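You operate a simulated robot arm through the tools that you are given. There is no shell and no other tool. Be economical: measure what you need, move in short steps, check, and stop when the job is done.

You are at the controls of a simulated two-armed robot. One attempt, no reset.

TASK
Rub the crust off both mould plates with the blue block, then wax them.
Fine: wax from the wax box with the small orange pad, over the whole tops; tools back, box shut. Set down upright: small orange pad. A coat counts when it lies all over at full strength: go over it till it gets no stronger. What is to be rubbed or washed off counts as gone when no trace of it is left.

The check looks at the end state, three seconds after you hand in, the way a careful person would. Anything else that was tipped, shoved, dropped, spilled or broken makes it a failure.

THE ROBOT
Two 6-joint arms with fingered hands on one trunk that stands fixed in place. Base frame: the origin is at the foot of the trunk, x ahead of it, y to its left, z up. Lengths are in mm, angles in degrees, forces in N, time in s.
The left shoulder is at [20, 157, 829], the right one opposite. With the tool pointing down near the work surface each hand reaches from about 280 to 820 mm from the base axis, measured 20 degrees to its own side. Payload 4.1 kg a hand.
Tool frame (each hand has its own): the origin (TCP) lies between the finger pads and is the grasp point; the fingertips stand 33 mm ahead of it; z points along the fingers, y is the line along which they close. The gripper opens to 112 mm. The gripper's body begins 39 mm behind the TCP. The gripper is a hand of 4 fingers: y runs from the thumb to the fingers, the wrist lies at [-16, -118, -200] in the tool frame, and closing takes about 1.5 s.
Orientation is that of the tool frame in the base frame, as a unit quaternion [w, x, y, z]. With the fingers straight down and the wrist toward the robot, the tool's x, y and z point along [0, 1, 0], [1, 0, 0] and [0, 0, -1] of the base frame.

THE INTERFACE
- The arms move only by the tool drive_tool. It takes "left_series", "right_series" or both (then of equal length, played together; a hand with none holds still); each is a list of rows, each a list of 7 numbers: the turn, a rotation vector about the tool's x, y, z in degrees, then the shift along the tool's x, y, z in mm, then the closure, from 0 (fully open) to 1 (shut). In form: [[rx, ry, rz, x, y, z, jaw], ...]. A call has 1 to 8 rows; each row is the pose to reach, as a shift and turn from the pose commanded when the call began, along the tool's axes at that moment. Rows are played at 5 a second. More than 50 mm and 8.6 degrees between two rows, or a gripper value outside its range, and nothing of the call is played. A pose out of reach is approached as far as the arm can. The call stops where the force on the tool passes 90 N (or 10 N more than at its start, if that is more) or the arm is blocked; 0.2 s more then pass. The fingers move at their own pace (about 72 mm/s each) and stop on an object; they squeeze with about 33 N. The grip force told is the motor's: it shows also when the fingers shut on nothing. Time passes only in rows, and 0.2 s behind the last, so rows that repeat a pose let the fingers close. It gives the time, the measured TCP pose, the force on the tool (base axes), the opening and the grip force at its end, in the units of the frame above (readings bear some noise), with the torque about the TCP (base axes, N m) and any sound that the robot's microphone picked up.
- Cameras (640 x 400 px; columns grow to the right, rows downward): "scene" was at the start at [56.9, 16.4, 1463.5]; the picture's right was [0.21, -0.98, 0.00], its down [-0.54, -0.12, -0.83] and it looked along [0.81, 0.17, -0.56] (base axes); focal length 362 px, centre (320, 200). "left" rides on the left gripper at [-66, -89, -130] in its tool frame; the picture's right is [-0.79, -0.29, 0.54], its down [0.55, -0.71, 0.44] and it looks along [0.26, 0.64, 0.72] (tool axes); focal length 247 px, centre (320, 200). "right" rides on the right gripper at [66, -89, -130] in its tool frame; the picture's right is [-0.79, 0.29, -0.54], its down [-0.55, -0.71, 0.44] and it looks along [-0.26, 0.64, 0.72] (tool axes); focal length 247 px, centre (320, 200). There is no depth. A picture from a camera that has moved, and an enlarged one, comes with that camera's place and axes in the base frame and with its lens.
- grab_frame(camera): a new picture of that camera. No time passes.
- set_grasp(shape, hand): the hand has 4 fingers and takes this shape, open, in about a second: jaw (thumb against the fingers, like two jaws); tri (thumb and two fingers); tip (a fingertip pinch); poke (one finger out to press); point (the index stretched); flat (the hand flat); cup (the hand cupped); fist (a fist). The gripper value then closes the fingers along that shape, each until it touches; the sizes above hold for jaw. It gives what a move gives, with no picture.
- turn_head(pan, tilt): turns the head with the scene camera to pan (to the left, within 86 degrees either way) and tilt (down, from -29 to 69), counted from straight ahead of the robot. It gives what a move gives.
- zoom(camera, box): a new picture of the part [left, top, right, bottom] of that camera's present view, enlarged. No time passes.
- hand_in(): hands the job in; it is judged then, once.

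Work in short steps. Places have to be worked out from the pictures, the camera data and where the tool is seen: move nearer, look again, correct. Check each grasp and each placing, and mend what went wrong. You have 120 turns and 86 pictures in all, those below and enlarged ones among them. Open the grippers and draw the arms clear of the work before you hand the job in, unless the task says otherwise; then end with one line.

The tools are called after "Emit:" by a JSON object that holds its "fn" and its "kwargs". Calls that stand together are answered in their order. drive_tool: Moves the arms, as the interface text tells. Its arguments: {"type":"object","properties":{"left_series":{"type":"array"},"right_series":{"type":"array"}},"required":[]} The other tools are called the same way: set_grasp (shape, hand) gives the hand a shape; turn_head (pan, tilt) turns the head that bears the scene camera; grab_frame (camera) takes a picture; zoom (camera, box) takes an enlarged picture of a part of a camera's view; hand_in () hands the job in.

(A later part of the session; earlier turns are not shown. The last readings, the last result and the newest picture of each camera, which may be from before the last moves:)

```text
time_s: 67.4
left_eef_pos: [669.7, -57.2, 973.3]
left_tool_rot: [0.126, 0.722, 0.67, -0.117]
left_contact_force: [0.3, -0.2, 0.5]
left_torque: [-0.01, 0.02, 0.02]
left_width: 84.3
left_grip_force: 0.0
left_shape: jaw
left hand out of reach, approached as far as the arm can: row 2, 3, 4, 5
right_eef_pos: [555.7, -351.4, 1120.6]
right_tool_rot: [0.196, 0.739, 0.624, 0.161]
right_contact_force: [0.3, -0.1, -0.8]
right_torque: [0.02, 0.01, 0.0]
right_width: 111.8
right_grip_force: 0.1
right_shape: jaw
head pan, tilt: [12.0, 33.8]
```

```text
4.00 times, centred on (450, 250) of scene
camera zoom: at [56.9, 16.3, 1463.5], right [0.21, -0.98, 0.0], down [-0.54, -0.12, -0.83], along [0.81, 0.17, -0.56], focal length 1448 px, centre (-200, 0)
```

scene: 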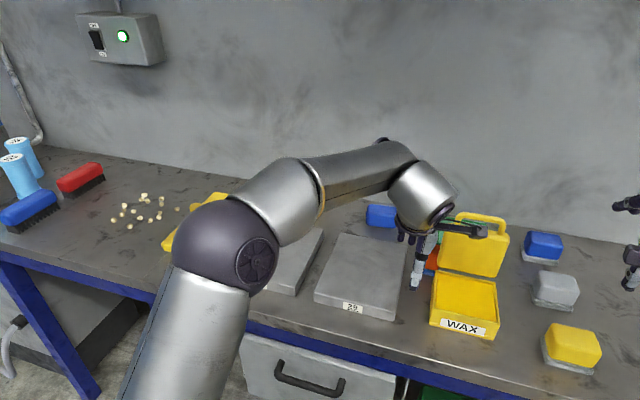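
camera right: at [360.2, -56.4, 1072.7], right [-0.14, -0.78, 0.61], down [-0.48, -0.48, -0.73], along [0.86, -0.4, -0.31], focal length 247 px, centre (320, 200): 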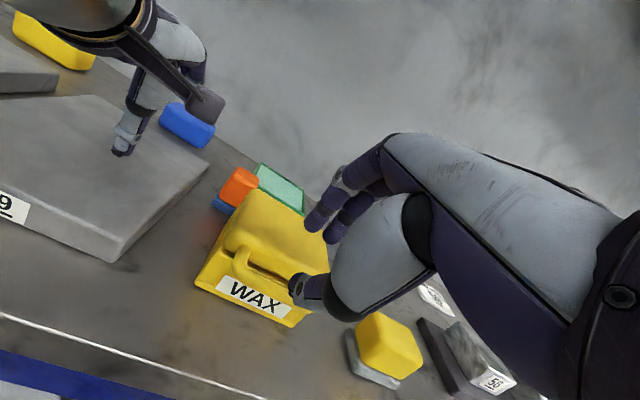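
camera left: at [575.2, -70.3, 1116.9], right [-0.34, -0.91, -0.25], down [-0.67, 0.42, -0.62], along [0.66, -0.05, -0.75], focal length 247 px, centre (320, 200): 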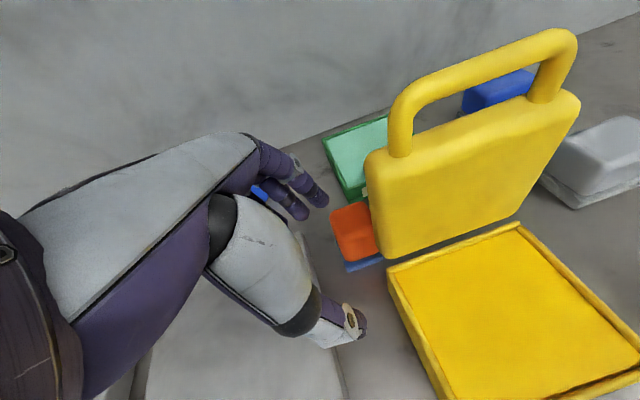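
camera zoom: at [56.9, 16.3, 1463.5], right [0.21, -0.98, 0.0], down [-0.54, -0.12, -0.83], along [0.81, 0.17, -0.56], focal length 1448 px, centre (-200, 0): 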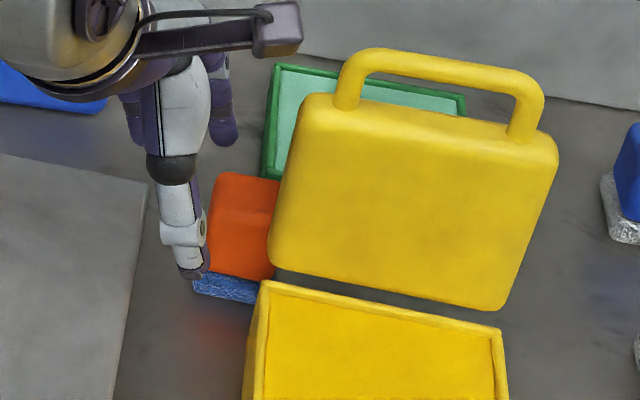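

Lean reached only 20°, but geometry says that suffices if I grip the pad's left half. I move over the pad, still above it.

Emit:
{"fn": "drive_tool", "kwargs": {"left_series": [[0, 0, 0, -1, 16, 5, 0.22], [0, 0, 0, -2, 34, 10, 0.22], [0, 0, 0, -2.3, 49.4, 20, 0.22]]}}

Emit:
{"fn": "zoom", "kwargs": {"camera": "left", "box": [200, 130, 460, 340]}}

Emit:
{"fn": "zoom", "kwargs": {"camera": "scene", "box": [370, 200, 530, 300]}}

```text
time_s: 68.2
left_eef_pos: [707.1, -76.9, 954.5]
left_tool_rot: [0.126, 0.719, 0.675, -0.108]
left_contact_force: [0.3, 0.7, 0.7]
left_torque: [-0.04, 0.0, -0.01]
left_width: 87.1
left_grip_force: 0.0
left_shape: jaw
left hand out of reach, approached as far as the arm can: row 2, 3
right_eef_pos: [555.1, -352.1, 1120.4]
right_tool_rot: [0.196, 0.739, 0.624, 0.161]
right_contact_force: [-0.1, 0.4, 0.7]
right_torque: [0.0, 0.03, 0.01]
right_width: 111.5
right_grip_force: 0.1
right_shape: jaw
head pan, tilt: [12.0, 33.8]
```

```text
1.90 times, centred on (330, 235) of left
camera zoom: at [611.2, -91.6, 1096.2], right [-0.33, -0.91, -0.26], down [-0.67, 0.42, -0.62], along [0.67, -0.03, -0.74], focal length 470 px, centre (301, 133)
```

zoom: 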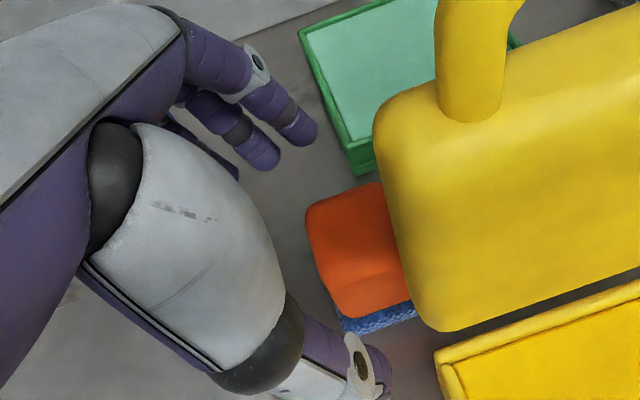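

```text
4.00 times, centred on (450, 250) of scene
camera zoom: at [56.6, 16.5, 1463.5], right [0.21, -0.98, 0.0], down [-0.54, -0.12, -0.83], along [0.81, 0.17, -0.56], focal length 1448 px, centre (-200, 0)
```

zoom: 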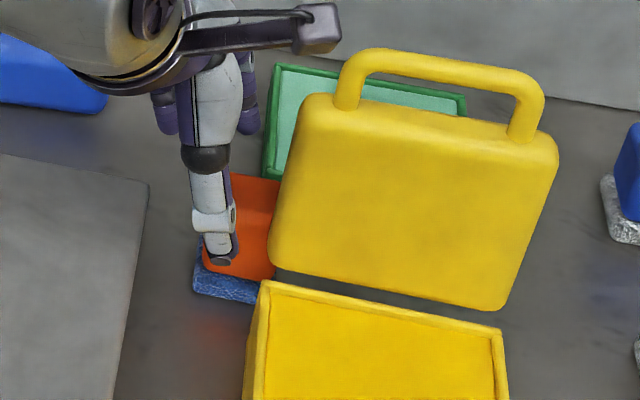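

Pad centre refined to about (709, −103). I descend with jaw at ~75 mm.

Emit:
{"fn": "drive_tool", "kwargs": {"left_series": [[0, 0, 0, 2, 1, 13, 0.31], [0, 0, 0, 4, 2, 26, 0.31], [0, 0, 0, 6.1, 2, 36, 0.31]]}}

Emit:
{"fn": "zoom", "kwargs": {"camera": "left", "box": [200, 130, 460, 340]}}

```text
time_s: 69.0
left_eef_pos: [709.5, -84.2, 917.1]
left_tool_rot: [0.126, 0.721, 0.672, -0.114]
left_contact_force: [0.0, 0.2, 0.3]
left_torque: [-0.02, -0.04, -0.03]
left_width: 77.7
left_grip_force: 0.1
left_shape: jaw
left hand out of reach, approached as far as the arm can: row 1
right_eef_pos: [556.3, -351.5, 1120.6]
right_tool_rot: [0.196, 0.74, 0.624, 0.161]
right_contact_force: [-0.4, -0.2, -0.2]
right_torque: [0.02, -0.01, 0.0]
right_width: 111.6
right_grip_force: 0.2
right_shape: jaw
head pan, tilt: [12.0, 33.8]
```

```text
1.90 times, centred on (330, 235) of left
camera zoom: at [613.2, -97.0, 1058.9], right [-0.34, -0.91, -0.25], down [-0.67, 0.42, -0.62], along [0.66, -0.04, -0.75], focal length 470 px, centre (301, 133)
```

zoom: 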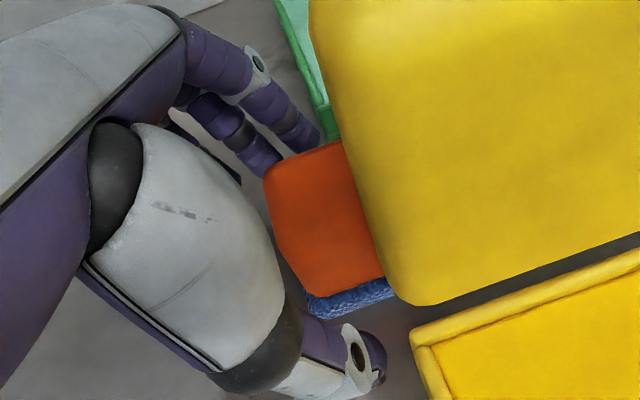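

Fingers straddle the pad without contact. Close and lift a little.

Emit:
{"fn": "drive_tool", "kwargs": {"left_series": [[0, 0, 0, 0, 0, 0, 0.45], [0, 0, 0, 0, 0, 0, 0.55], [0, 0, 0, 0, 0, 0, 0.7], [0, 0, 0, 0, 0, 0, 0.7], [0, 0, 0, 0, 0, 0, 0.7]]}}

Emit:
{"fn": "drive_tool", "kwargs": {"left_series": [[0, 0, 0, 1, 0, -6, 0.7], [0, 0, 0, 2, 0, -15, 0.7], [0, 0, 0, 5, 0, -30, 0.7]]}}

Emit:
{"fn": "zoom", "kwargs": {"camera": "left", "box": [200, 130, 460, 340]}}

```text
time_s: 70.2
left_eef_pos: [708.0, -83.9, 917.3]
left_tool_rot: [0.125, 0.722, 0.672, -0.113]
left_contact_force: [-0.2, 0.1, 0.3]
left_torque: [0.02, -0.01, 0.02]
left_width: 36.3
left_grip_force: 32.6
left_shape: jaw
right_eef_pos: [555.8, -351.9, 1120.7]
right_tool_rot: [0.196, 0.74, 0.623, 0.161]
right_contact_force: [0.9, 0.8, 0.2]
right_torque: [-0.01, -0.03, -0.02]
right_width: 111.8
right_grip_force: 0.1
right_shape: jaw
head pan, tilt: [12.0, 33.8]
```

```text
time_s: 71.0
left_eef_pos: [702.1, -72.8, 942.8]
left_tool_rot: [0.125, 0.72, 0.674, -0.111]
left_contact_force: [1.2, -0.2, 0.2]
left_torque: [-0.03, -0.06, 0.02]
left_width: 35.8
left_grip_force: 32.8
left_shape: jaw
left hand out of reach, approached as far as the arm can: row 2, 3
right_eef_pos: [556.9, -351.1, 1121.0]
right_tool_rot: [0.196, 0.739, 0.623, 0.162]
right_contact_force: [-0.3, -0.7, -0.1]
right_torque: [0.0, 0.02, 0.02]
right_width: 111.8
right_grip_force: 0.1
right_shape: jaw
head pan, tilt: [12.0, 33.8]
```

```text
1.90 times, centred on (330, 235) of left
camera zoom: at [606.3, -86.5, 1084.5], right [-0.33, -0.91, -0.26], down [-0.67, 0.42, -0.62], along [0.67, -0.04, -0.74], focal length 470 px, centre (301, 133)
```

zoom: 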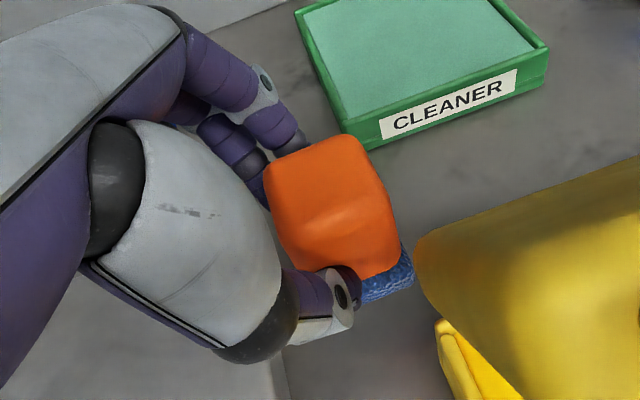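

Pad is in hand, but the lid seems to have moved. Check the scene.

Emit:
{"fn": "zoom", "kwargs": {"camera": "scene", "box": [350, 185, 550, 345]}}

```text
2.50 times, centred on (450, 265) of scene
camera zoom: at [57.0, 16.3, 1463.5], right [0.21, -0.98, 0.0], down [-0.54, -0.12, -0.83], along [0.81, 0.17, -0.56], focal length 905 px, centre (-5, 38)
```

zoom: 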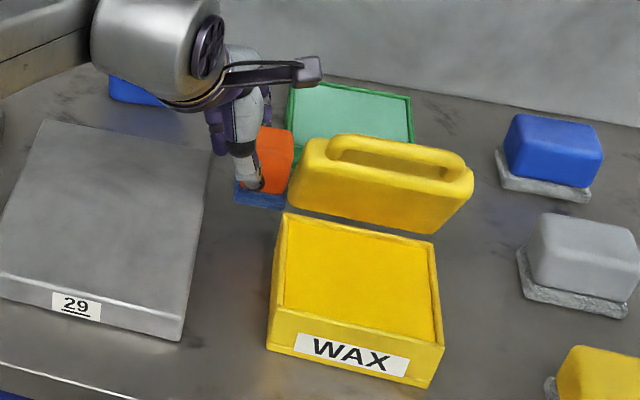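

The lid now seems to stand at about 45–50° (edge-on view). I move the pad away up-left over plate 29 and look again.

Emit:
{"fn": "drive_tool", "kwargs": {"left_series": [[0, 0, 0, 20, -8, -20, 0.7], [0, 0, 0, 45, -25, -45, 0.7], [0, 0, 0, 69, -43.5, -68, 0.7]]}}

Emit:
{"fn": "grab_frame", "kwargs": {"camera": "scene"}}

Emit:
{"fn": "grab_frame", "kwargs": {"camera": "left"}}

```text
time_s: 71.8
left_eef_pos: [654.2, 5.0, 977.9]
left_tool_rot: [0.123, 0.717, 0.678, -0.105]
left_contact_force: [0.5, -0.1, -0.7]
left_torque: [0.03, 0.0, -0.03]
left_width: 35.4
left_grip_force: 32.9
left_shape: jaw
left hand out of reach, approached as far as the arm can: row 1, 2, 3
right_eef_pos: [556.3, -350.6, 1119.2]
right_tool_rot: [0.196, 0.739, 0.624, 0.161]
right_contact_force: [-0.9, -0.1, -1.2]
right_torque: [0.03, 0.02, 0.02]
right_width: 111.8
right_grip_force: 0.1
right_shape: jaw
head pan, tilt: [12.0, 33.8]
```

```text
22 pictures are left
```

scene: 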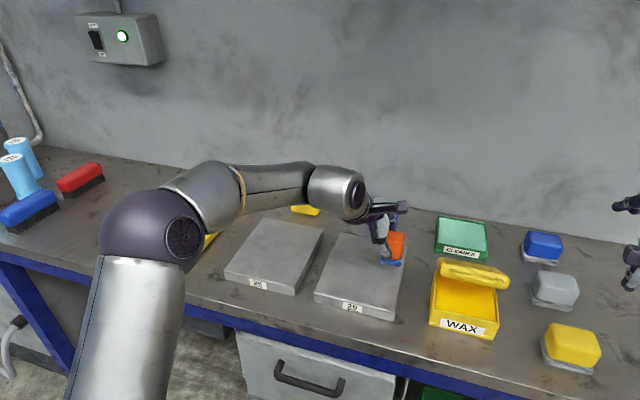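

```text
21 pictures are left
camera left: at [557.9, -10.9, 1120.0], right [-0.32, -0.91, -0.27], down [-0.67, 0.42, -0.61], along [0.67, -0.02, -0.74], focal length 247 px, centre (320, 200)
```

left: 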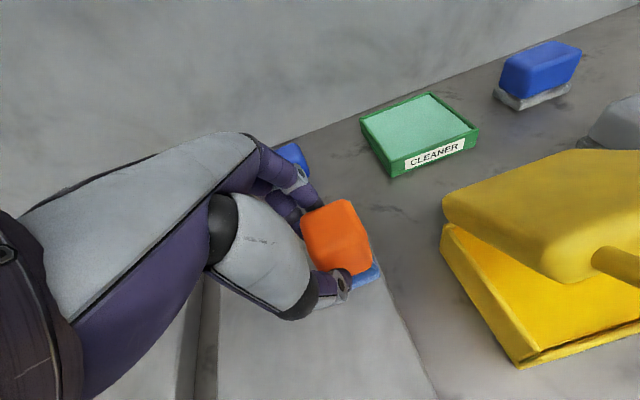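

The lid is slowly closing by itself after a nudge. I let it close, bring the right hand back to its earlier approach point, and will reopen it with the pad out of the way.

Emit:
{"fn": "drive_tool", "kwargs": {"right_series": [[0, 0, 0, 30, -20, -5, 0.4], [0, 0, 0, 65, -45, -10, 0.7], [0, 0, 0, 100, -75, -10, 0.7], [0, 0, 0, 125, -100, 0, 0.7], [0, 0, 0, 125, -100, 0, 0.7], [0, 0, 0, 125, -100, 0, 0.7], [0, 0, 0, 125, -100, 0, 0.7], [0, 0, 0, 125, -100, 0, 0.7]]}}

Emit:
{"fn": "zoom", "kwargs": {"camera": "scene", "box": [390, 225, 550, 345]}}

```text
time_s: 73.6
left_eef_pos: [653.9, 5.0, 979.1]
left_tool_rot: [0.124, 0.717, 0.678, -0.105]
left_contact_force: [0.6, 0.1, 0.1]
left_torque: [0.02, -0.02, 0.0]
left_width: 35.7
left_grip_force: 32.9
left_shape: jaw
right_eef_pos: [491.2, -215.3, 1072.2]
right_tool_rot: [0.197, 0.735, 0.627, 0.168]
right_contact_force: [-0.1, -0.2, 0.6]
right_torque: [0.0, 0.01, -0.02]
right_width: 34.0
right_grip_force: 0.0
right_shape: jaw
head pan, tilt: [12.0, 33.8]
```

```text
3.33 times, centred on (470, 285) of scene
camera zoom: at [56.9, 16.4, 1463.5], right [0.21, -0.98, 0.0], down [-0.54, -0.12, -0.83], along [0.81, 0.17, -0.56], focal length 1206 px, centre (-180, -83)
```

zoom: 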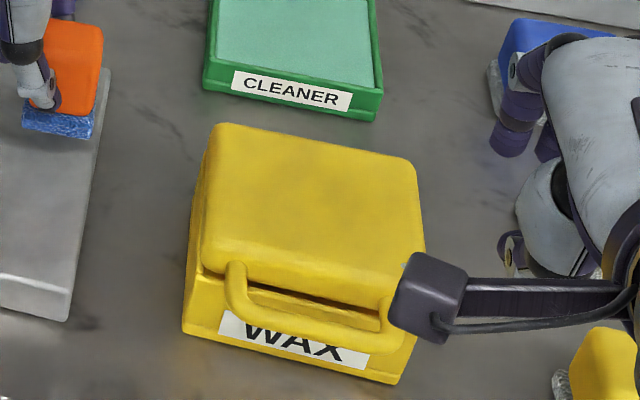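

Lid is shut again, box unmoved. I bring the right hand to the approach point and at the same time lower the pad onto plate 29 for an upright re-grip.

Emit:
{"fn": "drive_tool", "kwargs": {"left_series": [[0, 0, 0, 16, -1, 2, 0.7], [0, 0, 0, 33, -2, 8, 0.7], [0, 0, 0, 49, -3, 16, 0.7], [0, 0, 0, 49, -3, 21, 0.7]], "right_series": [[0, 0, 0, 24, -15, 14, 0.7], [0, 0, 0, 48, -30, 30, 0.7], [0, 0, 0, 72, -44, 45, 0.7], [0, 0, 0, 72, -44, 52, 0.7]]}}

```text
time_s: 74.6
left_eef_pos: [640.0, 24.6, 945.7]
left_tool_rot: [0.126, 0.717, 0.677, -0.105]
left_contact_force: [-0.4, -1.6, 10.2]
left_torque: [-0.15, -0.22, -0.06]
left_width: 35.7
left_grip_force: 32.8
left_shape: jaw
left hand out of reach, approached as far as the arm can: row 1, 2, 3, 4
right_eef_pos: [490.1, -140.4, 1002.4]
right_tool_rot: [0.197, 0.735, 0.627, 0.168]
right_contact_force: [-0.7, 0.4, -0.6]
right_torque: [0.02, 0.03, 0.03]
right_width: 34.0
right_grip_force: 0.1
right_shape: jaw
head pan, tilt: [12.0, 33.8]
```

Pad touches the plate. I release it with the left and grip the handle with the right.

Emit:
{"fn": "drive_tool", "kwargs": {"left_series": [[0, 0, 0, 0, 0, 1.5, 0.7], [0, 0, 0, 0, 0, 1.5, 0.5], [0, 0, 0, 0, 0, 0, 0.35], [0, 0, 0, 0, 0, -5, 0.25], [0, 0, 0, 0, 0, -35, 0.15], [0, 0, 0, 0, 0, -65, 0.1], [0, 0, 0, 0, 0, -75, 0.1], [0, 0, 0, 0, 0, -75, 0.1]], "right_series": [[0, 0, 0, -3, -4, 15, 0.7], [0, 0, 0, -5, -7, 30, 0.7], [0, 0, 0, -7, -9.4, 45, 0.7], [0, 0, 0, -7, -13, 50, 0.7], [0, 0, 0, -7, -16.4, 55, 0.7], [0, 0, 0, -7, -16.4, 55, 0.85], [0, 0, 0, -7, -16.4, 55, 0.95], [0, 0, 0, -7, -16.4, 55, 0.95]]}}

```text
time_s: 76.4
left_eef_pos: [622.5, 31.5, 1010.4]
left_tool_rot: [0.122, 0.716, 0.68, -0.102]
left_contact_force: [0.3, -0.2, -0.3]
left_torque: [0.0, 0.0, 0.0]
left_width: 100.6
left_grip_force: 0.0
left_shape: jaw
left hand out of reach, approached as far as the arm can: row 4, 5, 6, 7, 8
right_eef_pos: [505.6, -149.4, 952.2]
right_tool_rot: [0.202, 0.734, 0.626, 0.172]
right_contact_force: [-20.3, 4.1, 44.5]
right_torque: [-0.05, -1.65, 0.03]
right_width: 37.0
right_grip_force: 33.2
right_shape: jaw
head pan, tilt: [12.0, 33.8]
```

Right grip width differs (37 mm, 44 N up). Check both.

Emit:
{"fn": "zoom", "kwargs": {"camera": "right", "box": [190, 180, 430, 330]}}

Emit:
{"fn": "grab_frame", "kwargs": {"camera": "left"}}

```text
2.67 times, centred on (310, 255) of right
camera zoom: at [375.0, -62.6, 1017.5], right [-0.15, -0.78, 0.61], down [-0.47, -0.48, -0.74], along [0.87, -0.4, -0.29], focal length 659 px, centre (347, 53)
```

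zoom: 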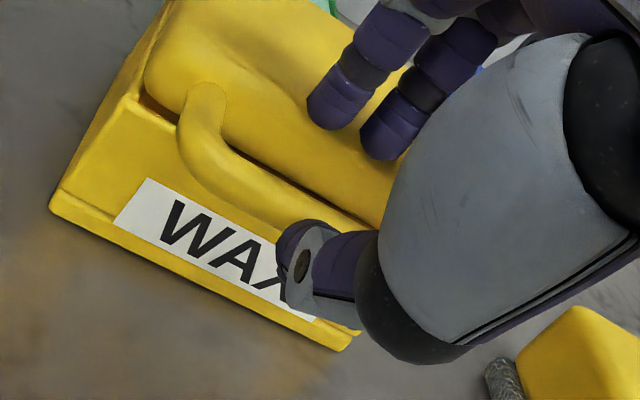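

```text
18 pictures are left
camera left: at [526.6, 14.0, 1150.3], right [-0.32, -0.91, -0.27], down [-0.67, 0.42, -0.61], along [0.67, -0.01, -0.74], focal length 247 px, centre (320, 200)
```

left: 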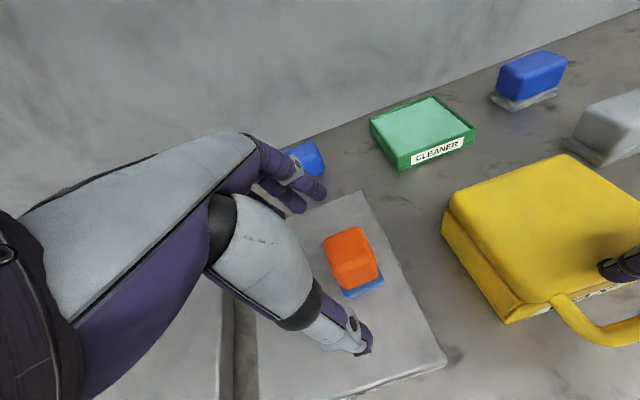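

The fingers rest on the lid's edge. I reopen, shift 7 mm back, and re-close lower; meanwhile the left hand straightens above the pad.

Emit:
{"fn": "drive_tool", "kwargs": {"left_series": [[0, 5, 0, -4, 4, 0, 0.1], [0, 10, 0, -8, 9, 5, 0.1], [0, 15, 0, -12, 14, 15, 0.1], [0, 18.3, 0, -15.4, 17.6, 22, 0.1], [0, 18.3, 0, -15.4, 17.6, 26.8, 0.1], [0, 18.3, 0, -15.4, 17.6, 26.8, 0.1], [0, 18.3, 0, -15.4, 17.6, 26.8, 0.1]], "right_series": [[0, 0, 0, 0, 3, -6, 0.68], [0, 0, 0, 0, -2, -10.4, 0.68], [0, 0, 0, 0, -7, -5, 0.68], [0, 0, 0, 0, -8, -1, 0.7], [0, 0, 0, 0, -8, -1, 0.85], [0, 0, 0, 0, -8, -1, 0.95], [0, 0, 0, 0, -8, -1, 0.95]]}}

```text
time_s: 78.0
left_eef_pos: [638.8, 8.8, 988.7]
left_tool_rot: [0.019, 0.731, 0.682, 0.001]
left_contact_force: [0.5, -0.2, -0.1]
left_torque: [-0.02, 0.03, -0.03]
left_width: 100.5
left_grip_force: 0.1
left_shape: jaw
right_eef_pos: [505.6, -149.4, 950.3]
right_tool_rot: [0.203, 0.734, 0.624, 0.172]
right_contact_force: [-37.7, 0.3, 56.0]
right_torque: [0.08, -1.62, -0.12]
right_width: 38.7
right_grip_force: 32.8
right_shape: jaw
right hand out of reach, approached as far as the arm can: row 2, 3, 4, 5, 6, 7
head pan, tilt: [12.0, 33.8]
```

The right arm is at its near limit; I cut its tilt to 24° to gain room and re-close. The left hand descends and grips the pad upright.

Emit:
{"fn": "drive_tool", "kwargs": {"left_series": [[1.6, 1.5, 0, 0, 0, 10, 0.2], [1.6, 1.5, 0, 0, 0, 25, 0.2], [1.6, 1.5, 0, 0, 0, 40, 0.2], [1.6, 1.5, 0, 0, 0, 52, 0.3], [1.6, 1.5, 0, 0, 0, 52, 0.5], [1.6, 1.5, 0, 0, 0, 52, 0.7], [1.6, 1.5, 0, 0, 0, 52, 0.8], [1.6, 1.5, 0, 0, 0, 52, 0.8]], "right_series": [[0, 0, 0, 0, 4, -8, 0.66], [3, 0, 0, 0, 0, -10, 0.66], [6, 0, 0, 0, -5, -8, 0.66], [6, 0, 0, 0, -6, -3, 0.68], [6, 0, 0, 0, -6, 0.5, 0.7], [6, 0, 0, 0, -6, 0.5, 0.85], [6, 0, 0, 0, -6, 0.5, 0.95], [6, 0, 0, 0, -6, 0.5, 0.95]]}}

Emit:
{"fn": "zoom", "kwargs": {"camera": "right", "box": [190, 180, 430, 330]}}

```text
time_s: 79.8
left_eef_pos: [639.4, 7.3, 937.7]
left_tool_rot: [0.0, 0.732, 0.682, 0.0]
left_contact_force: [0.0, 0.2, -1.0]
left_torque: [0.02, -0.01, -0.03]
left_width: 35.6
left_grip_force: 32.9
left_shape: jaw
right_eef_pos: [503.1, -148.6, 952.3]
right_tool_rot: [0.169, 0.743, 0.632, 0.145]
right_contact_force: [-26.5, 3.4, 72.9]
right_torque: [0.03, -2.71, 0.01]
right_width: 37.1
right_grip_force: 32.6
right_shape: jaw
head pan, tilt: [12.0, 33.8]
```

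```text
2.67 times, centred on (310, 255) of right
camera zoom: at [379.1, -62.5, 1030.3], right [-0.1, -0.79, 0.61], down [-0.53, -0.47, -0.7], along [0.84, -0.4, -0.37], focal length 659 px, centre (347, 53)
```

zoom: 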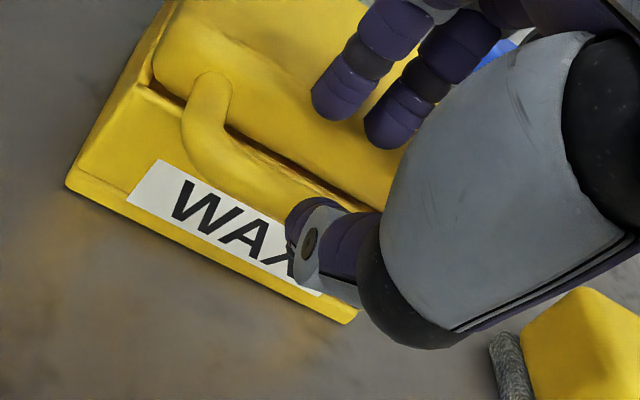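

Left has the pad upright. The right fingertips sit on the lid edge; I rise, narrow the jaw to ~24 mm so the fingers fit the gap, descend again and close.

Emit:
{"fn": "drive_tool", "kwargs": {"right_series": [[0, 0, 0, 0, 6, -14, 0.66], [0, 0, 0, 0, 14.5, -32, 0.78], [0, 0, 0, 0, 14.5, -32, 0.78], [0, 0, 0, 0, 8, -18, 0.78], [0, 0, 0, 0, 4, -8, 0.78], [0, 0, 0, 0, 0, 0, 0.78]]}}

Emit:
{"fn": "zoom", "kwargs": {"camera": "right", "box": [190, 180, 430, 330]}}

```text
time_s: 81.2
left_eef_pos: [641.1, 7.1, 937.7]
left_tool_rot: [0.0, 0.732, 0.681, 0.0]
left_contact_force: [-1.4, 0.8, 5.2]
left_torque: [-0.01, -0.13, -0.01]
left_width: 35.8
left_grip_force: 33.0
left_shape: jaw
right_eef_pos: [503.1, -147.0, 945.8]
right_tool_rot: [0.162, 0.743, 0.634, 0.139]
right_contact_force: [9.2, -2.1, 20.6]
right_torque: [-0.14, -0.44, 0.0]
right_width: 9.9
right_grip_force: 33.1
right_shape: jaw
head pan, tilt: [12.0, 33.8]
```

```text
2.67 times, centred on (310, 255) of right
camera zoom: at [380.3, -61.6, 1027.1], right [-0.09, -0.79, 0.61], down [-0.55, -0.47, -0.69], along [0.83, -0.4, -0.39], focal length 659 px, centre (347, 53)
```

zoom: 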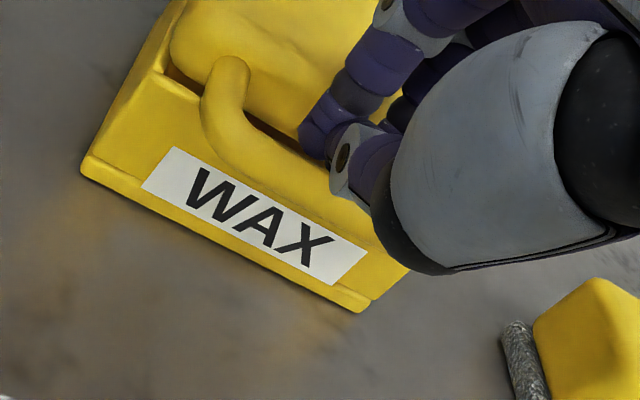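

The thumb landed on top of the bar, so the bar is a bit nearer than thought. Rise, open to ~32 mm, shift 8 mm nearer, descend again.

Emit:
{"fn": "drive_tool", "kwargs": {"right_series": [[0, 0, 0, 0, 6, -14, 0.7], [0, 0, 0, 0, 7, -34, 0.71], [0, 0, 0, 0, 7, -34, 0.71], [0, 0, 0, 0, 1, -20, 0.71], [0, 0, 0, 0, -4, -10, 0.71], [0, 0, 0, 0, -8, -1.5, 0.71]]}}

Emit:
{"fn": "zoom", "kwargs": {"camera": "right", "box": [190, 180, 430, 330]}}

```text
time_s: 82.6
left_eef_pos: [641.8, 7.0, 937.7]
left_tool_rot: [0.0, 0.732, 0.681, 0.0]
left_contact_force: [-0.4, 0.4, 6.0]
left_torque: [-0.01, -0.16, 0.03]
left_width: 35.9
left_grip_force: 32.9
left_shape: jaw
right_eef_pos: [494.5, -147.0, 942.5]
right_tool_rot: [0.158, 0.743, 0.636, 0.136]
right_contact_force: [0.6, 0.5, 4.0]
right_torque: [-0.11, -0.12, 0.03]
right_width: 32.6
right_grip_force: 0.1
right_shape: jaw
head pan, tilt: [12.0, 33.8]
```

```text
2.67 times, centred on (310, 255) of right
camera zoom: at [371.4, -60.2, 1023.5], right [-0.08, -0.79, 0.61], down [-0.55, -0.47, -0.69], along [0.83, -0.39, -0.4], focal length 659 px, centre (347, 53)
```

zoom: 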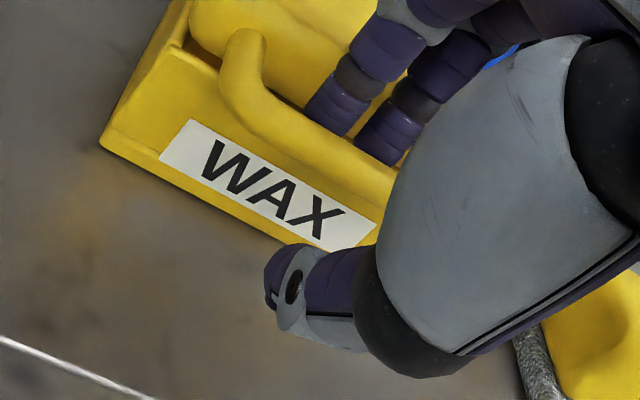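

Fingers are now through the gap. Close and swing the lid up along the arc.

Emit:
{"fn": "drive_tool", "kwargs": {"right_series": [[0, 0, 0, 0, 0, 0, 0.85], [0, 0, 0, 0, 0, 0, 0.95], [0, 0, 0, 0, 0, 0, 0.95], [0, 0, 0, 0, 14.2, -20, 0.95], [0, 0, 0, 1, 28.1, -33.7, 0.95], [0, 0, 0, 1, 43.9, -44.9, 0.95], [0, 0, 0, 2, 57.2, -51.9, 0.95], [0, 0, 0, 2, 73.5, -57.7, 0.95]]}}

```text
time_s: 84.4
left_eef_pos: [640.6, 6.5, 937.2]
left_tool_rot: [-0.001, 0.732, 0.681, 0.001]
left_contact_force: [0.6, -0.1, 6.1]
left_torque: [-0.01, -0.13, -0.02]
left_width: 35.9
left_grip_force: 33.1
left_shape: jaw
right_eef_pos: [537.0, -150.3, 1024.3]
right_tool_rot: [0.158, 0.744, 0.635, 0.135]
right_contact_force: [0.1, 0.6, 0.1]
right_torque: [-0.01, -0.02, -0.03]
right_width: 5.5
right_grip_force: 0.0
right_shape: jaw
head pan, tilt: [12.0, 33.8]
```

Width 5.5 mm: the bar slipped out. Check the box.

Emit:
{"fn": "zoom", "kwargs": {"camera": "scene", "box": [370, 215, 550, 345]}}

```text
3.08 times, centred on (460, 280) of scene
camera zoom: at [56.7, 16.4, 1463.5], right [0.21, -0.98, 0.0], down [-0.54, -0.12, -0.83], along [0.81, 0.17, -0.56], focal length 1114 px, centre (-111, -46)
```

zoom: 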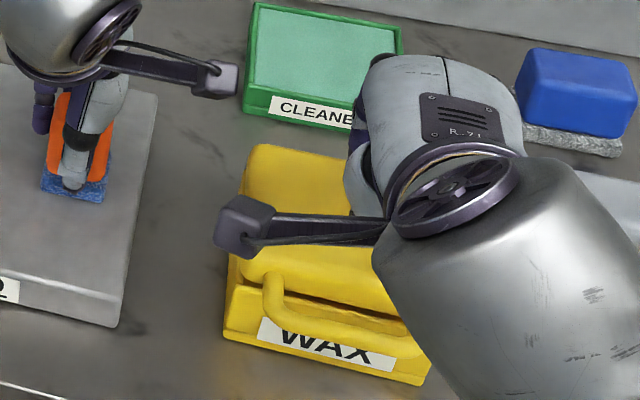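

Lid shut, box unmoved. I retry a bit deeper, and check the grip width before lifting.

Emit:
{"fn": "drive_tool", "kwargs": {"right_series": [[0, 0, 0, -1, -30, 16, 0.71], [0, 0, 0, -2, -59, 33, 0.71], [0, 0, 0, -2, -59, 33, 0.71], [0, 0, 0, -2, -66, 48, 0.71], [0, 0, 0, -2, -73, 64, 0.71], [0, 0, 0, -2, -73, 64, 0.85], [0, 0, 0, -2, -73, 64, 0.95], [0, 0, 0, -2, -73, 64, 0.95]]}}

```text
time_s: 86.2
left_eef_pos: [641.6, 6.2, 935.9]
left_tool_rot: [0.0, 0.733, 0.681, 0.0]
left_contact_force: [-0.8, 0.0, 6.7]
left_torque: [0.01, -0.14, 0.04]
left_width: 36.1
left_grip_force: 32.7
left_shape: jaw
right_eef_pos: [499.0, -146.4, 937.9]
right_tool_rot: [0.16, 0.744, 0.634, 0.136]
right_contact_force: [16.6, -0.9, 11.9]
right_torque: [-0.21, -0.42, 0.28]
right_width: 6.7
right_grip_force: 0.1
right_shape: jaw
head pan, tilt: [12.0, 33.8]
```

Emit:
{"fn": "zoom", "kwargs": {"camera": "right", "box": [190, 180, 430, 330]}}

```text
2.67 times, centred on (310, 255) of right
camera zoom: at [376.0, -60.3, 1018.3], right [-0.09, -0.79, 0.61], down [-0.55, -0.47, -0.69], along [0.83, -0.39, -0.39], focal length 659 px, centre (347, 53)
```

zoom: 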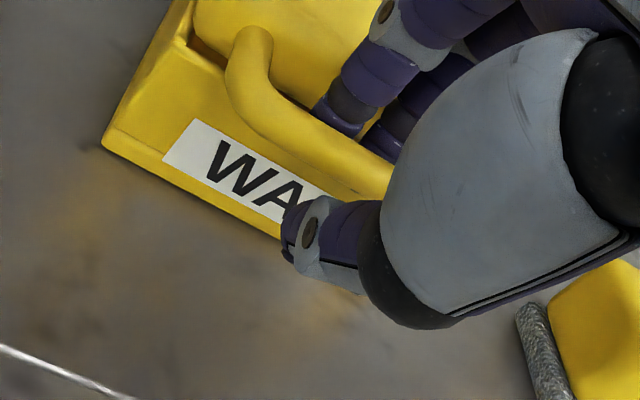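

The bar is between thumb and fingers, tips nearly meeting beneath it. Lift along the arc a little and check the load.

Emit:
{"fn": "drive_tool", "kwargs": {"right_series": [[0, 0, 0, 0, 0, 0, 1], [0, 0, 0, 0, 3, -5, 1], [0, 0, 0, 0, 8, -12, 1], [0, 0, 0, 0, 14.2, -20, 1]]}}

Emit:
{"fn": "zoom", "kwargs": {"camera": "right", "box": [190, 180, 430, 330]}}

```text
time_s: 87.2
left_eef_pos: [642.1, 7.9, 936.4]
left_tool_rot: [-0.001, 0.732, 0.681, 0.0]
left_contact_force: [-2.4, 0.5, 9.5]
left_torque: [-0.01, -0.05, 0.01]
left_width: 35.8
left_grip_force: 33.3
left_shape: jaw
right_eef_pos: [501.7, -146.7, 959.6]
right_tool_rot: [0.157, 0.744, 0.635, 0.135]
right_contact_force: [22.2, 2.4, -8.0]
right_torque: [0.06, -0.03, 0.35]
right_width: 1.2
right_grip_force: 33.2
right_shape: jaw
head pan, tilt: [12.0, 33.8]
```

```text
2.67 times, centred on (310, 255) of right
camera zoom: at [379.5, -60.9, 1041.9], right [-0.08, -0.79, 0.61], down [-0.55, -0.47, -0.69], along [0.83, -0.39, -0.4], focal length 659 px, centre (347, 53)
```

zoom: 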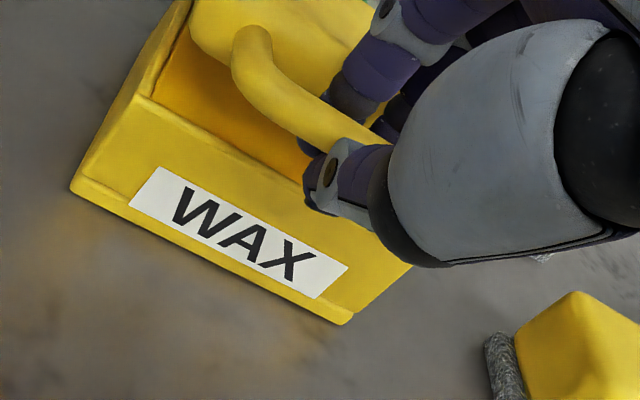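

Hooked and lifting; the pull is forward, so I bias the arc a few mm forward and continue.

Emit:
{"fn": "drive_tool", "kwargs": {"right_series": [[0, 0, 0, 0, 10, -4, 0.97], [0, 0, 0, 0, 20, -11.5, 0.97], [0, 0, 0, 1, 36, -22, 0.97], [0, 0, 0, 1, 49.4, -29, 0.97], [0, 0, 0, 2, 65.7, -34.8, 0.97]]}}

```text
time_s: 88.4
left_eef_pos: [642.3, 5.9, 936.3]
left_tool_rot: [0.0, 0.732, 0.681, 0.001]
left_contact_force: [0.9, 0.5, 5.2]
left_torque: [-0.01, -0.18, 0.0]
left_width: 36.2
left_grip_force: 33.3
left_shape: jaw
right_eef_pos: [546.8, -152.2, 1018.5]
right_tool_rot: [0.159, 0.744, 0.635, 0.135]
right_contact_force: [-0.5, -0.2, -0.2]
right_torque: [0.03, 0.02, -0.01]
right_width: 3.4
right_grip_force: 0.1
right_shape: jaw
head pan, tilt: [12.0, 33.8]
```

Emit:
{"fn": "zoom", "kwargs": {"camera": "scene", "box": [350, 195, 550, 345]}}

```text
2.67 times, centred on (450, 270) of scene
camera zoom: at [56.7, 16.4, 1463.5], right [0.21, -0.98, 0.0], down [-0.54, -0.12, -0.83], along [0.81, 0.17, -0.56], focal length 965 px, centre (-27, 13)
```

zoom: 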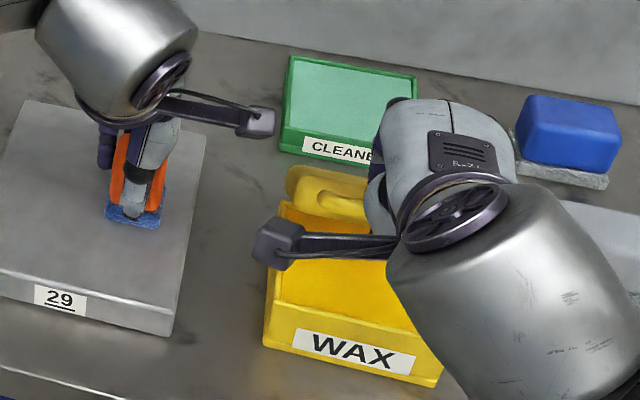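

The lid is up at ~50°. Continue the arc past vertical.

Emit:
{"fn": "drive_tool", "kwargs": {"right_series": [[0, 0, 0, 0, 16.9, -3.6, 0.97], [0, 0, 0, 0, 31.9, -4.7, 0.97], [0, 0, 0, 1, 49.2, -3.8, 0.97], [0, 0, 0, 1, 63.9, -1, 0.97], [0, 0, 0, 2, 84.3, 6, 0.97], [0, 0, 0, 3, 103.2, 16.5, 0.97], [0, 0, 0, 4, 119.6, 30.1, 0.97], [0, 0, 0, 5, 129, 40, 0.97]]}}

Emit:
{"fn": "zoom", "kwargs": {"camera": "scene", "box": [350, 185, 550, 345]}}

```text
time_s: 90.2
left_eef_pos: [640.7, 6.8, 938.2]
left_tool_rot: [-0.001, 0.732, 0.681, 0.0]
left_contact_force: [0.7, -0.5, 0.5]
left_torque: [0.02, -0.05, -0.02]
left_width: 36.1
left_grip_force: 33.1
left_shape: jaw
right_eef_pos: [677.4, -166.8, 1036.7]
right_tool_rot: [0.16, 0.744, 0.634, 0.137]
right_contact_force: [-20.0, 11.1, 38.1]
right_torque: [0.33, 2.78, -0.02]
right_width: 36.4
right_grip_force: 33.1
right_shape: jaw
head pan, tilt: [12.0, 33.8]
```

```text
2.50 times, centred on (450, 265) of scene
camera zoom: at [55.0, 17.1, 1463.6], right [0.21, -0.98, 0.0], down [-0.54, -0.12, -0.83], along [0.81, 0.17, -0.55], focal length 905 px, centre (-5, 38)
```

zoom: 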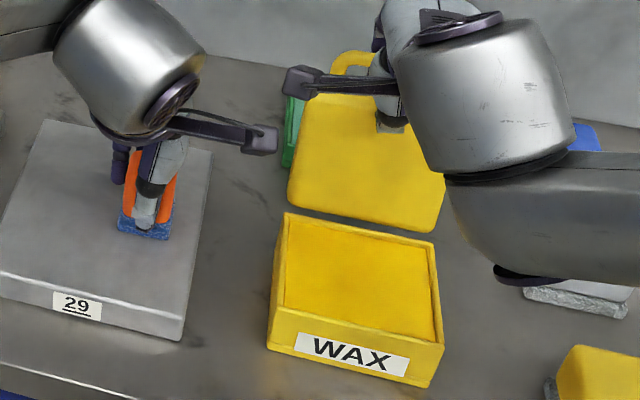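

Lid is open past vertical. I release it as before, straight up, and take the right arm away to the right.

Emit:
{"fn": "drive_tool", "kwargs": {"right_series": [[0, 0, 0, 0, 1, -2, 0.6], [0, 0, 0, 0, 2, -4, 0.55], [0, 0, 0, 0, 4, -8, 0.55], [0, 0, 0, 0, 10, -22, 0.5], [0, 0, 0, 0, 22, -50, 0.4], [0, 0, 0, 0, 34, -80, 0.3], [0, 0, 0, -40, 36, -85, 0.2], [0, 0, 0, -85, 30, -85, 0.1]]}}

Emit:
{"fn": "drive_tool", "kwargs": {"right_series": [[0, 0, 0, -40, -10, 0, 0], [0, 0, 0, -80, -25, 0, 0], [0, 0, 0, -110, -45, 0, 0], [0, 0, 0, -135, -75, 0, 0]], "left_series": [[0, 0, 0, 0, 0, -20, 0.8], [0, 0, 0, 0, 0, -55, 0.8], [0, 0, 0, 0, 0, -80, 0.8], [0, 0, 0, 0, 0, -80, 0.8]]}}

Emit:
{"fn": "grab_frame", "kwargs": {"camera": "scene"}}

```text
time_s: 92.0
left_eef_pos: [640.7, 6.1, 938.2]
left_tool_rot: [0.0, 0.732, 0.681, 0.0]
left_contact_force: [-1.1, -1.6, 4.1]
left_torque: [-0.07, -0.12, -0.04]
left_width: 36.0
left_grip_force: 33.5
left_shape: jaw
right_eef_pos: [658.5, -250.9, 1126.1]
right_tool_rot: [0.158, 0.744, 0.635, 0.135]
right_contact_force: [0.0, -0.2, -0.2]
right_torque: [0.02, 0.01, 0.04]
right_width: 100.8
right_grip_force: 0.1
right_shape: jaw
head pan, tilt: [12.0, 33.8]
```

```text
time_s: 93.0
left_eef_pos: [643.5, 7.0, 1016.7]
left_tool_rot: [-0.001, 0.732, 0.681, 0.0]
left_contact_force: [1.0, 0.1, -0.6]
left_torque: [-0.06, 0.03, 0.01]
left_width: 36.0
left_grip_force: 32.7
left_shape: jaw
right_eef_pos: [570.5, -373.7, 1091.8]
right_tool_rot: [0.157, 0.745, 0.635, 0.134]
right_contact_force: [0.1, -0.1, -0.2]
right_torque: [-0.06, 0.01, -0.04]
right_width: 111.8
right_grip_force: 0.1
right_shape: jaw
head pan, tilt: [12.0, 33.8]
```

```text
9 pictures are left
```

scene: 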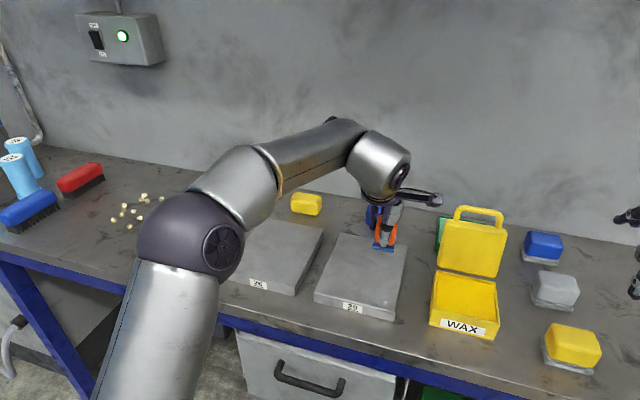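

Lid stays open. I bring the pad over the wax (centre ≈ (578, −155)) and lower it.

Emit:
{"fn": "drive_tool", "kwargs": {"left_series": [[0, 0, 0, -15, -35, 0, 0.8], [0, 0, 0, -50, -58, 0, 0.8], [0, 0, 0, -90, -58, 0, 0.8], [0, 0, 0, -130, -58, 0, 0.8], [0, 0, 0, -166, -58, 0, 0.8], [0, 0, 0, -166, -58, 30, 0.8], [0, 0, 0, -166, -58, 50, 0.8], [0, 0, 0, -166, -58, 58, 0.8]]}}

```text
time_s: 94.8
left_eef_pos: [571.2, -155.2, 958.0]
left_tool_rot: [-0.002, 0.732, 0.682, 0.0]
left_contact_force: [0.2, -0.1, -1.1]
left_torque: [0.0, -0.02, 0.03]
left_width: 35.8
left_grip_force: 33.9
left_shape: jaw
right_eef_pos: [571.3, -374.1, 1093.6]
right_tool_rot: [0.158, 0.745, 0.634, 0.135]
right_contact_force: [-0.1, -0.1, 0.4]
right_torque: [0.0, 0.02, 0.0]
right_width: 111.7
right_grip_force: 0.0
right_shape: jaw
head pan, tilt: [12.0, 33.8]
```

Emit:
{"fn": "drive_tool", "kwargs": {"left_series": [[0, 0, 0, 0, 0, 4, 0.8], [0, 0, 0, 0, 0, 8, 0.8], [0, 0, 0, 0, 0, 11, 0.8]]}}

```text
time_s: 95.6
left_eef_pos: [572.5, -154.3, 952.4]
left_tool_rot: [0.003, 0.731, 0.682, 0.001]
left_contact_force: [-5.8, 1.8, 27.4]
left_torque: [0.07, 0.12, 0.07]
left_width: 36.9
left_grip_force: 32.9
left_shape: jaw
right_eef_pos: [569.7, -374.5, 1093.9]
right_tool_rot: [0.157, 0.744, 0.636, 0.135]
right_contact_force: [-0.3, -1.1, -0.8]
right_torque: [0.02, 0.01, 0.0]
right_width: 111.6
right_grip_force: 0.1
right_shape: jaw
head pan, tilt: [12.0, 33.8]
```

Contact. I shift to the middle of the box (away from the front rim) and rub the pad on the wax a little.

Emit:
{"fn": "drive_tool", "kwargs": {"left_series": [[0, 0, 0, -3, 8, -4, 0.8], [0, 0, 0, -5, 17, -4, 0.8], [0, 0, 0, -5, 17, 0, 0.8], [0, 0, 0, -18, 19, 0, 0.8], [0, 0, 0, 8, 15, 0, 0.8], [0, 0, 0, -18, 15, 0, 0.8], [0, 0, 0, 8, 19, 0, 0.8], [0, 0, 0, -5, 17, 0, 0.8]]}}

Emit:
{"fn": "zoom", "kwargs": {"camera": "left", "box": [240, 150, 560, 350]}}

```text
time_s: 97.4
left_eef_pos: [590.0, -155.6, 950.4]
left_tool_rot: [0.001, 0.73, 0.683, 0.002]
left_contact_force: [-1.0, 11.2, 30.5]
left_torque: [0.3, -0.08, 0.27]
left_width: 38.5
left_grip_force: 33.3
left_shape: jaw
right_eef_pos: [571.8, -372.6, 1093.8]
right_tool_rot: [0.159, 0.744, 0.635, 0.135]
right_contact_force: [-0.5, -0.4, -0.3]
right_torque: [0.04, 0.0, -0.02]
right_width: 111.6
right_grip_force: 0.0
right_shape: jaw
head pan, tilt: [12.0, 33.8]
```

```text
2.00 times, centred on (400, 250) of left
camera zoom: at [495.9, -216.3, 1080.5], right [-0.34, -0.77, -0.54], down [-0.67, 0.6, -0.44], along [0.66, 0.22, -0.72], focal length 494 px, centre (160, 100)
```

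zoom: 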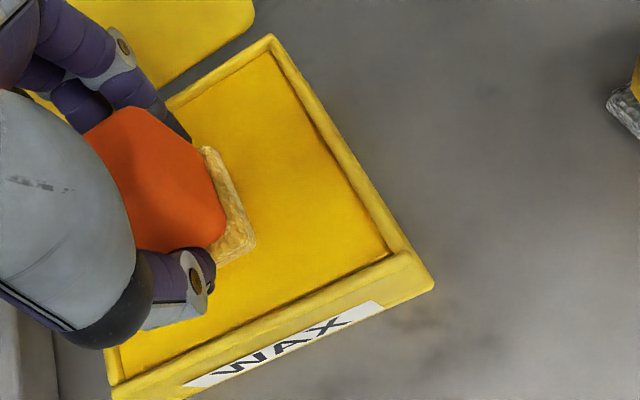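

The felt has taken wax. I lift out and go to plate 29's near-right corner, just above contact.

Emit:
{"fn": "drive_tool", "kwargs": {"left_series": [[0, 0, 0, 0, 0, -30, 0.8], [0, 0, 0, 0, 0, -65, 0.8], [0, 0, 0, 45, -12, -65, 0.8], [0, 0, 0, 92, -24, -65, 0.8], [0, 0, 0, 140, -35, -65, 0.8], [0, 0, 0, 140, -35, -30, 0.8], [0, 0, 0, 140, -35, 0, 0.8], [0, 0, 0, 140, -35, 4, 0.8]]}}

Emit:
{"fn": "drive_tool", "kwargs": {"left_series": [[0, 0, 0, 0, 0, 3, 0.8], [0, 0, 0, 0, 0, 6, 0.8]]}}

```text
time_s: 99.2
left_eef_pos: [565.1, -16.5, 943.9]
left_tool_rot: [0.0, 0.732, 0.681, 0.001]
left_contact_force: [-0.1, -0.3, -0.5]
left_torque: [0.0, -0.02, 0.0]
left_width: 37.2
left_grip_force: 32.7
left_shape: jaw
right_eef_pos: [571.0, -373.1, 1092.8]
right_tool_rot: [0.158, 0.744, 0.635, 0.134]
right_contact_force: [0.4, -0.1, 0.0]
right_torque: [-0.01, 0.0, 0.0]
right_width: 111.7
right_grip_force: 0.0
right_shape: jaw
head pan, tilt: [12.0, 33.8]
```

```text
time_s: 99.8
left_eef_pos: [565.8, -18.1, 938.2]
left_tool_rot: [-0.002, 0.732, 0.682, 0.0]
left_contact_force: [-0.6, 0.0, -1.2]
left_torque: [0.01, 0.0, 0.03]
left_width: 37.2
left_grip_force: 32.7
left_shape: jaw
right_eef_pos: [570.9, -372.9, 1093.3]
right_tool_rot: [0.157, 0.744, 0.635, 0.135]
right_contact_force: [-1.2, 0.8, 0.9]
right_torque: [0.02, -0.03, 0.0]
right_width: 111.7
right_grip_force: 0.1
right_shape: jaw
head pan, tilt: [12.0, 33.8]
```

Emit:
{"fn": "drive_tool", "kwargs": {"left_series": [[0, 0, 0, 0, 0, 4, 0.8], [0, 0, 0, -1.1, 42, 4.5, 0.8], [0, 0, 0, -2.2, 84, 4.5, 0.8], [0, 0, 0, -3.3, 126, 4.5, 0.8], [0, 0, 0, -4.4, 168, 4.5, 0.8], [0, 0, 0, 28.6, 168.9, 4.5, 0.8], [0, 0, 0, 29.7, 126.9, 4.5, 0.8], [0, 0, 0, 30.8, 84.9, 4.5, 0.8]]}}

Emit:
{"fn": "zoom", "kwargs": {"camera": "scene", "box": [290, 210, 430, 330]}}

```text
time_s: 101.6
left_eef_pos: [652.5, 8.4, 934.3]
left_tool_rot: [0.001, 0.731, 0.682, 0.002]
left_contact_force: [5.1, 1.6, 10.1]
left_torque: [-0.02, -0.3, 0.01]
left_width: 37.2
left_grip_force: 32.8
left_shape: jaw
right_eef_pos: [570.5, -373.2, 1092.4]
right_tool_rot: [0.159, 0.744, 0.635, 0.136]
right_contact_force: [0.8, 0.2, 0.6]
right_torque: [-0.01, 0.01, 0.02]
right_width: 111.8
right_grip_force: 0.1
right_shape: jaw
head pan, tilt: [12.0, 33.8]
```

```text
3.33 times, centred on (360, 270) of scene
camera zoom: at [57.0, 16.4, 1463.5], right [0.21, -0.98, 0.0], down [-0.54, -0.12, -0.83], along [0.81, 0.17, -0.56], focal length 1206 px, centre (187, -33)
```

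zoom: 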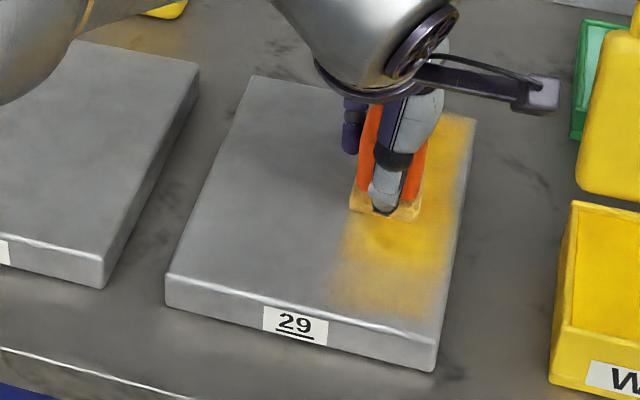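

Coating works. I now run systematic overlapping lanes over the whole of plate 29, slightly overlapping the edges.

Emit:
{"fn": "drive_tool", "kwargs": {"left_series": [[0, 0, 0, 1.3, -49, 1, 0.8], [0, 0, 0, 2.6, -98, 1, 0.8], [0, 0, 0, -37.4, -99, 1, 0.8], [0, 0, 0, -38.7, -51, 1, 0.8], [0, 0, 0, -40, -2, 1, 0.8], [0, 0, 0, -41.2, 47, 1, 0.8], [0, 0, 0, -42.5, 95, 1, 0.8], [0, 0, 0, -18.5, 95.6, 1, 0.8]]}}

Emit:
{"fn": "drive_tool", "kwargs": {"left_series": [[0, 0, 0, 1.3, -49, 0, 0.8], [0, 0, 0, 2.5, -97, 0, 0.8], [0, 0, 0, 3.8, -146, 0, 0.8], [0, 0, 0, 5, -194, 0, 0.8], [0, 0, 0, 30, -193.4, 0, 0.8], [0, 0, 0, 28.8, -145.4, 0, 0.8], [0, 0, 0, 27.5, -97.4, 0, 0.8], [0, 0, 0, 26.3, -48.4, 0, 0.8]]}}

Emit:
{"fn": "drive_tool", "kwargs": {"left_series": [[0, 0, 0, -1.3, 49, 0, 0.8], [0, 0, 0, 23.7, 49.6, 0, 0.8], [0, 0, 0, 25, 0.8, 0, 0.8], [0, 0, 0, 26.3, -48.2, 0, 0.8], [0, 0, 0, 27.5, -97.1, 0, 0.8], [0, 0, 0, 28.8, -145.4, 0, 0.8], [0, 0, 0, 53.8, -144.7, 0, 0.8], [0, 0, 0, 52.5, -96.7, 0, 0.8]]}}

Emit:
{"fn": "drive_tool", "kwargs": {"left_series": [[0, 0, 0, -1.3, 49, 0, 0.8], [0, 0, 0, -2.5, 98, 0, 0.8], [0, 0, 0, -3.8, 146, 0, 0.8], [0, 0, 0, 21.2, 146.7, 0, 0.8], [0, 0, 0, 22.5, 98.7, 0, 0.8], [0, 0, 0, 23.7, 49.8, 0, 0.8], [0, 0, 0, 25, 0.9, 0, 0.8], [0, 0, 0, 26.3, -48, 0, 0.8]]}}

Emit:
{"fn": "drive_tool", "kwargs": {"left_series": [[0, 0, 0, 24, 0.6, 0, 0.8], [0, 0, 0, 22.7, 49.4, 0, 0.8], [0, 0, 0, 21.5, 98.2, 0, 0.8], [0, 0, 0, 20.2, 146.6, 0, 0.8], [0, 0, 0, 19, 194.6, 0, 0.8], [0, 0, 0, -5, 194, 0, 0.8], [0, 0, 0, -40, 193, 0, 0.8], [0, 0, 0, -80, 192, 0, 0.8]]}}

Emit:
{"fn": "zoom", "kwargs": {"camera": "scene", "box": [290, 210, 430, 330]}}

```text
time_s: 103.4
left_eef_pos: [741.0, -20.6, 932.6]
left_tool_rot: [0.002, 0.732, 0.681, -0.001]
left_contact_force: [-3.5, -7.5, 20.8]
left_torque: [-0.24, 0.25, 0.07]
left_width: 37.5
left_grip_force: 33.4
left_shape: jaw
left hand out of reach, approached as far as the arm can: row 7
right_eef_pos: [570.3, -373.8, 1093.4]
right_tool_rot: [0.158, 0.744, 0.635, 0.135]
right_contact_force: [-0.8, -0.3, 0.9]
right_torque: [0.0, 0.01, -0.01]
right_width: 111.7
right_grip_force: 0.1
right_shape: jaw
head pan, tilt: [12.0, 33.8]
```

```text
time_s: 105.2
left_eef_pos: [697.9, 13.0, 932.8]
left_tool_rot: [-0.001, 0.732, 0.682, -0.001]
left_contact_force: [-1.5, -0.8, 5.2]
left_torque: [-0.04, -0.02, -0.05]
left_width: 36.0
left_grip_force: 32.5
left_shape: jaw
right_eef_pos: [569.8, -373.4, 1093.4]
right_tool_rot: [0.158, 0.744, 0.635, 0.135]
right_contact_force: [-0.3, -0.2, 0.6]
right_torque: [0.02, 0.03, 0.01]
right_width: 112.0
right_grip_force: 0.1
right_shape: jaw
head pan, tilt: [12.0, 33.8]
```

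```text
time_s: 107.0
left_eef_pos: [603.8, 69.7, 932.5]
left_tool_rot: [0.001, 0.731, 0.682, 0.0]
left_contact_force: [-13.5, 0.1, 28.1]
left_torque: [0.0, 0.2, 0.0]
left_width: 37.3
left_grip_force: 32.4
left_shape: jaw
right_eef_pos: [569.8, -372.6, 1094.5]
right_tool_rot: [0.158, 0.743, 0.636, 0.134]
right_contact_force: [-0.3, 0.2, -0.2]
right_torque: [0.02, 0.02, -0.03]
right_width: 111.7
right_grip_force: 0.1
right_shape: jaw
head pan, tilt: [12.0, 33.8]
```

```text
time_s: 108.8
left_eef_pos: [561.8, 96.9, 932.7]
left_tool_rot: [0.0, 0.732, 0.682, 0.001]
left_contact_force: [3.1, 0.6, 8.4]
left_torque: [-0.01, -0.31, 0.04]
left_width: 36.4
left_grip_force: 32.7
left_shape: jaw
right_eef_pos: [570.5, -374.0, 1093.9]
right_tool_rot: [0.158, 0.744, 0.635, 0.135]
right_contact_force: [0.1, 0.3, -0.9]
right_torque: [0.02, 0.02, 0.02]
right_width: 111.6
right_grip_force: 0.0
right_shape: jaw
head pan, tilt: [12.0, 33.8]
```

```text
time_s: 110.6
left_eef_pos: [747.2, 4.2, 933.7]
left_tool_rot: [0.0, 0.732, 0.681, 0.0]
left_contact_force: [1.1, 2.1, 12.1]
left_torque: [0.04, -0.13, -0.07]
left_width: 35.8
left_grip_force: 32.9
left_shape: jaw
left hand out of reach, approached as far as the arm can: row 5
right_eef_pos: [570.3, -374.3, 1093.9]
right_tool_rot: [0.158, 0.743, 0.636, 0.135]
right_contact_force: [-0.1, 0.8, -0.3]
right_torque: [0.02, 0.02, -0.04]
right_width: 111.7
right_grip_force: 0.1
right_shape: jaw
head pan, tilt: [12.0, 33.8]
```

```text
3.33 times, centred on (360, 270) of scene
camera zoom: at [56.5, 16.9, 1463.5], right [0.21, -0.98, 0.0], down [-0.54, -0.12, -0.83], along [0.81, 0.17, -0.56], focal length 1206 px, centre (187, -33)
```

zoom: 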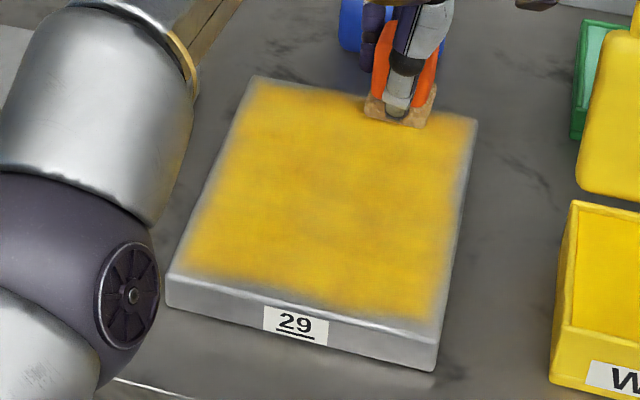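

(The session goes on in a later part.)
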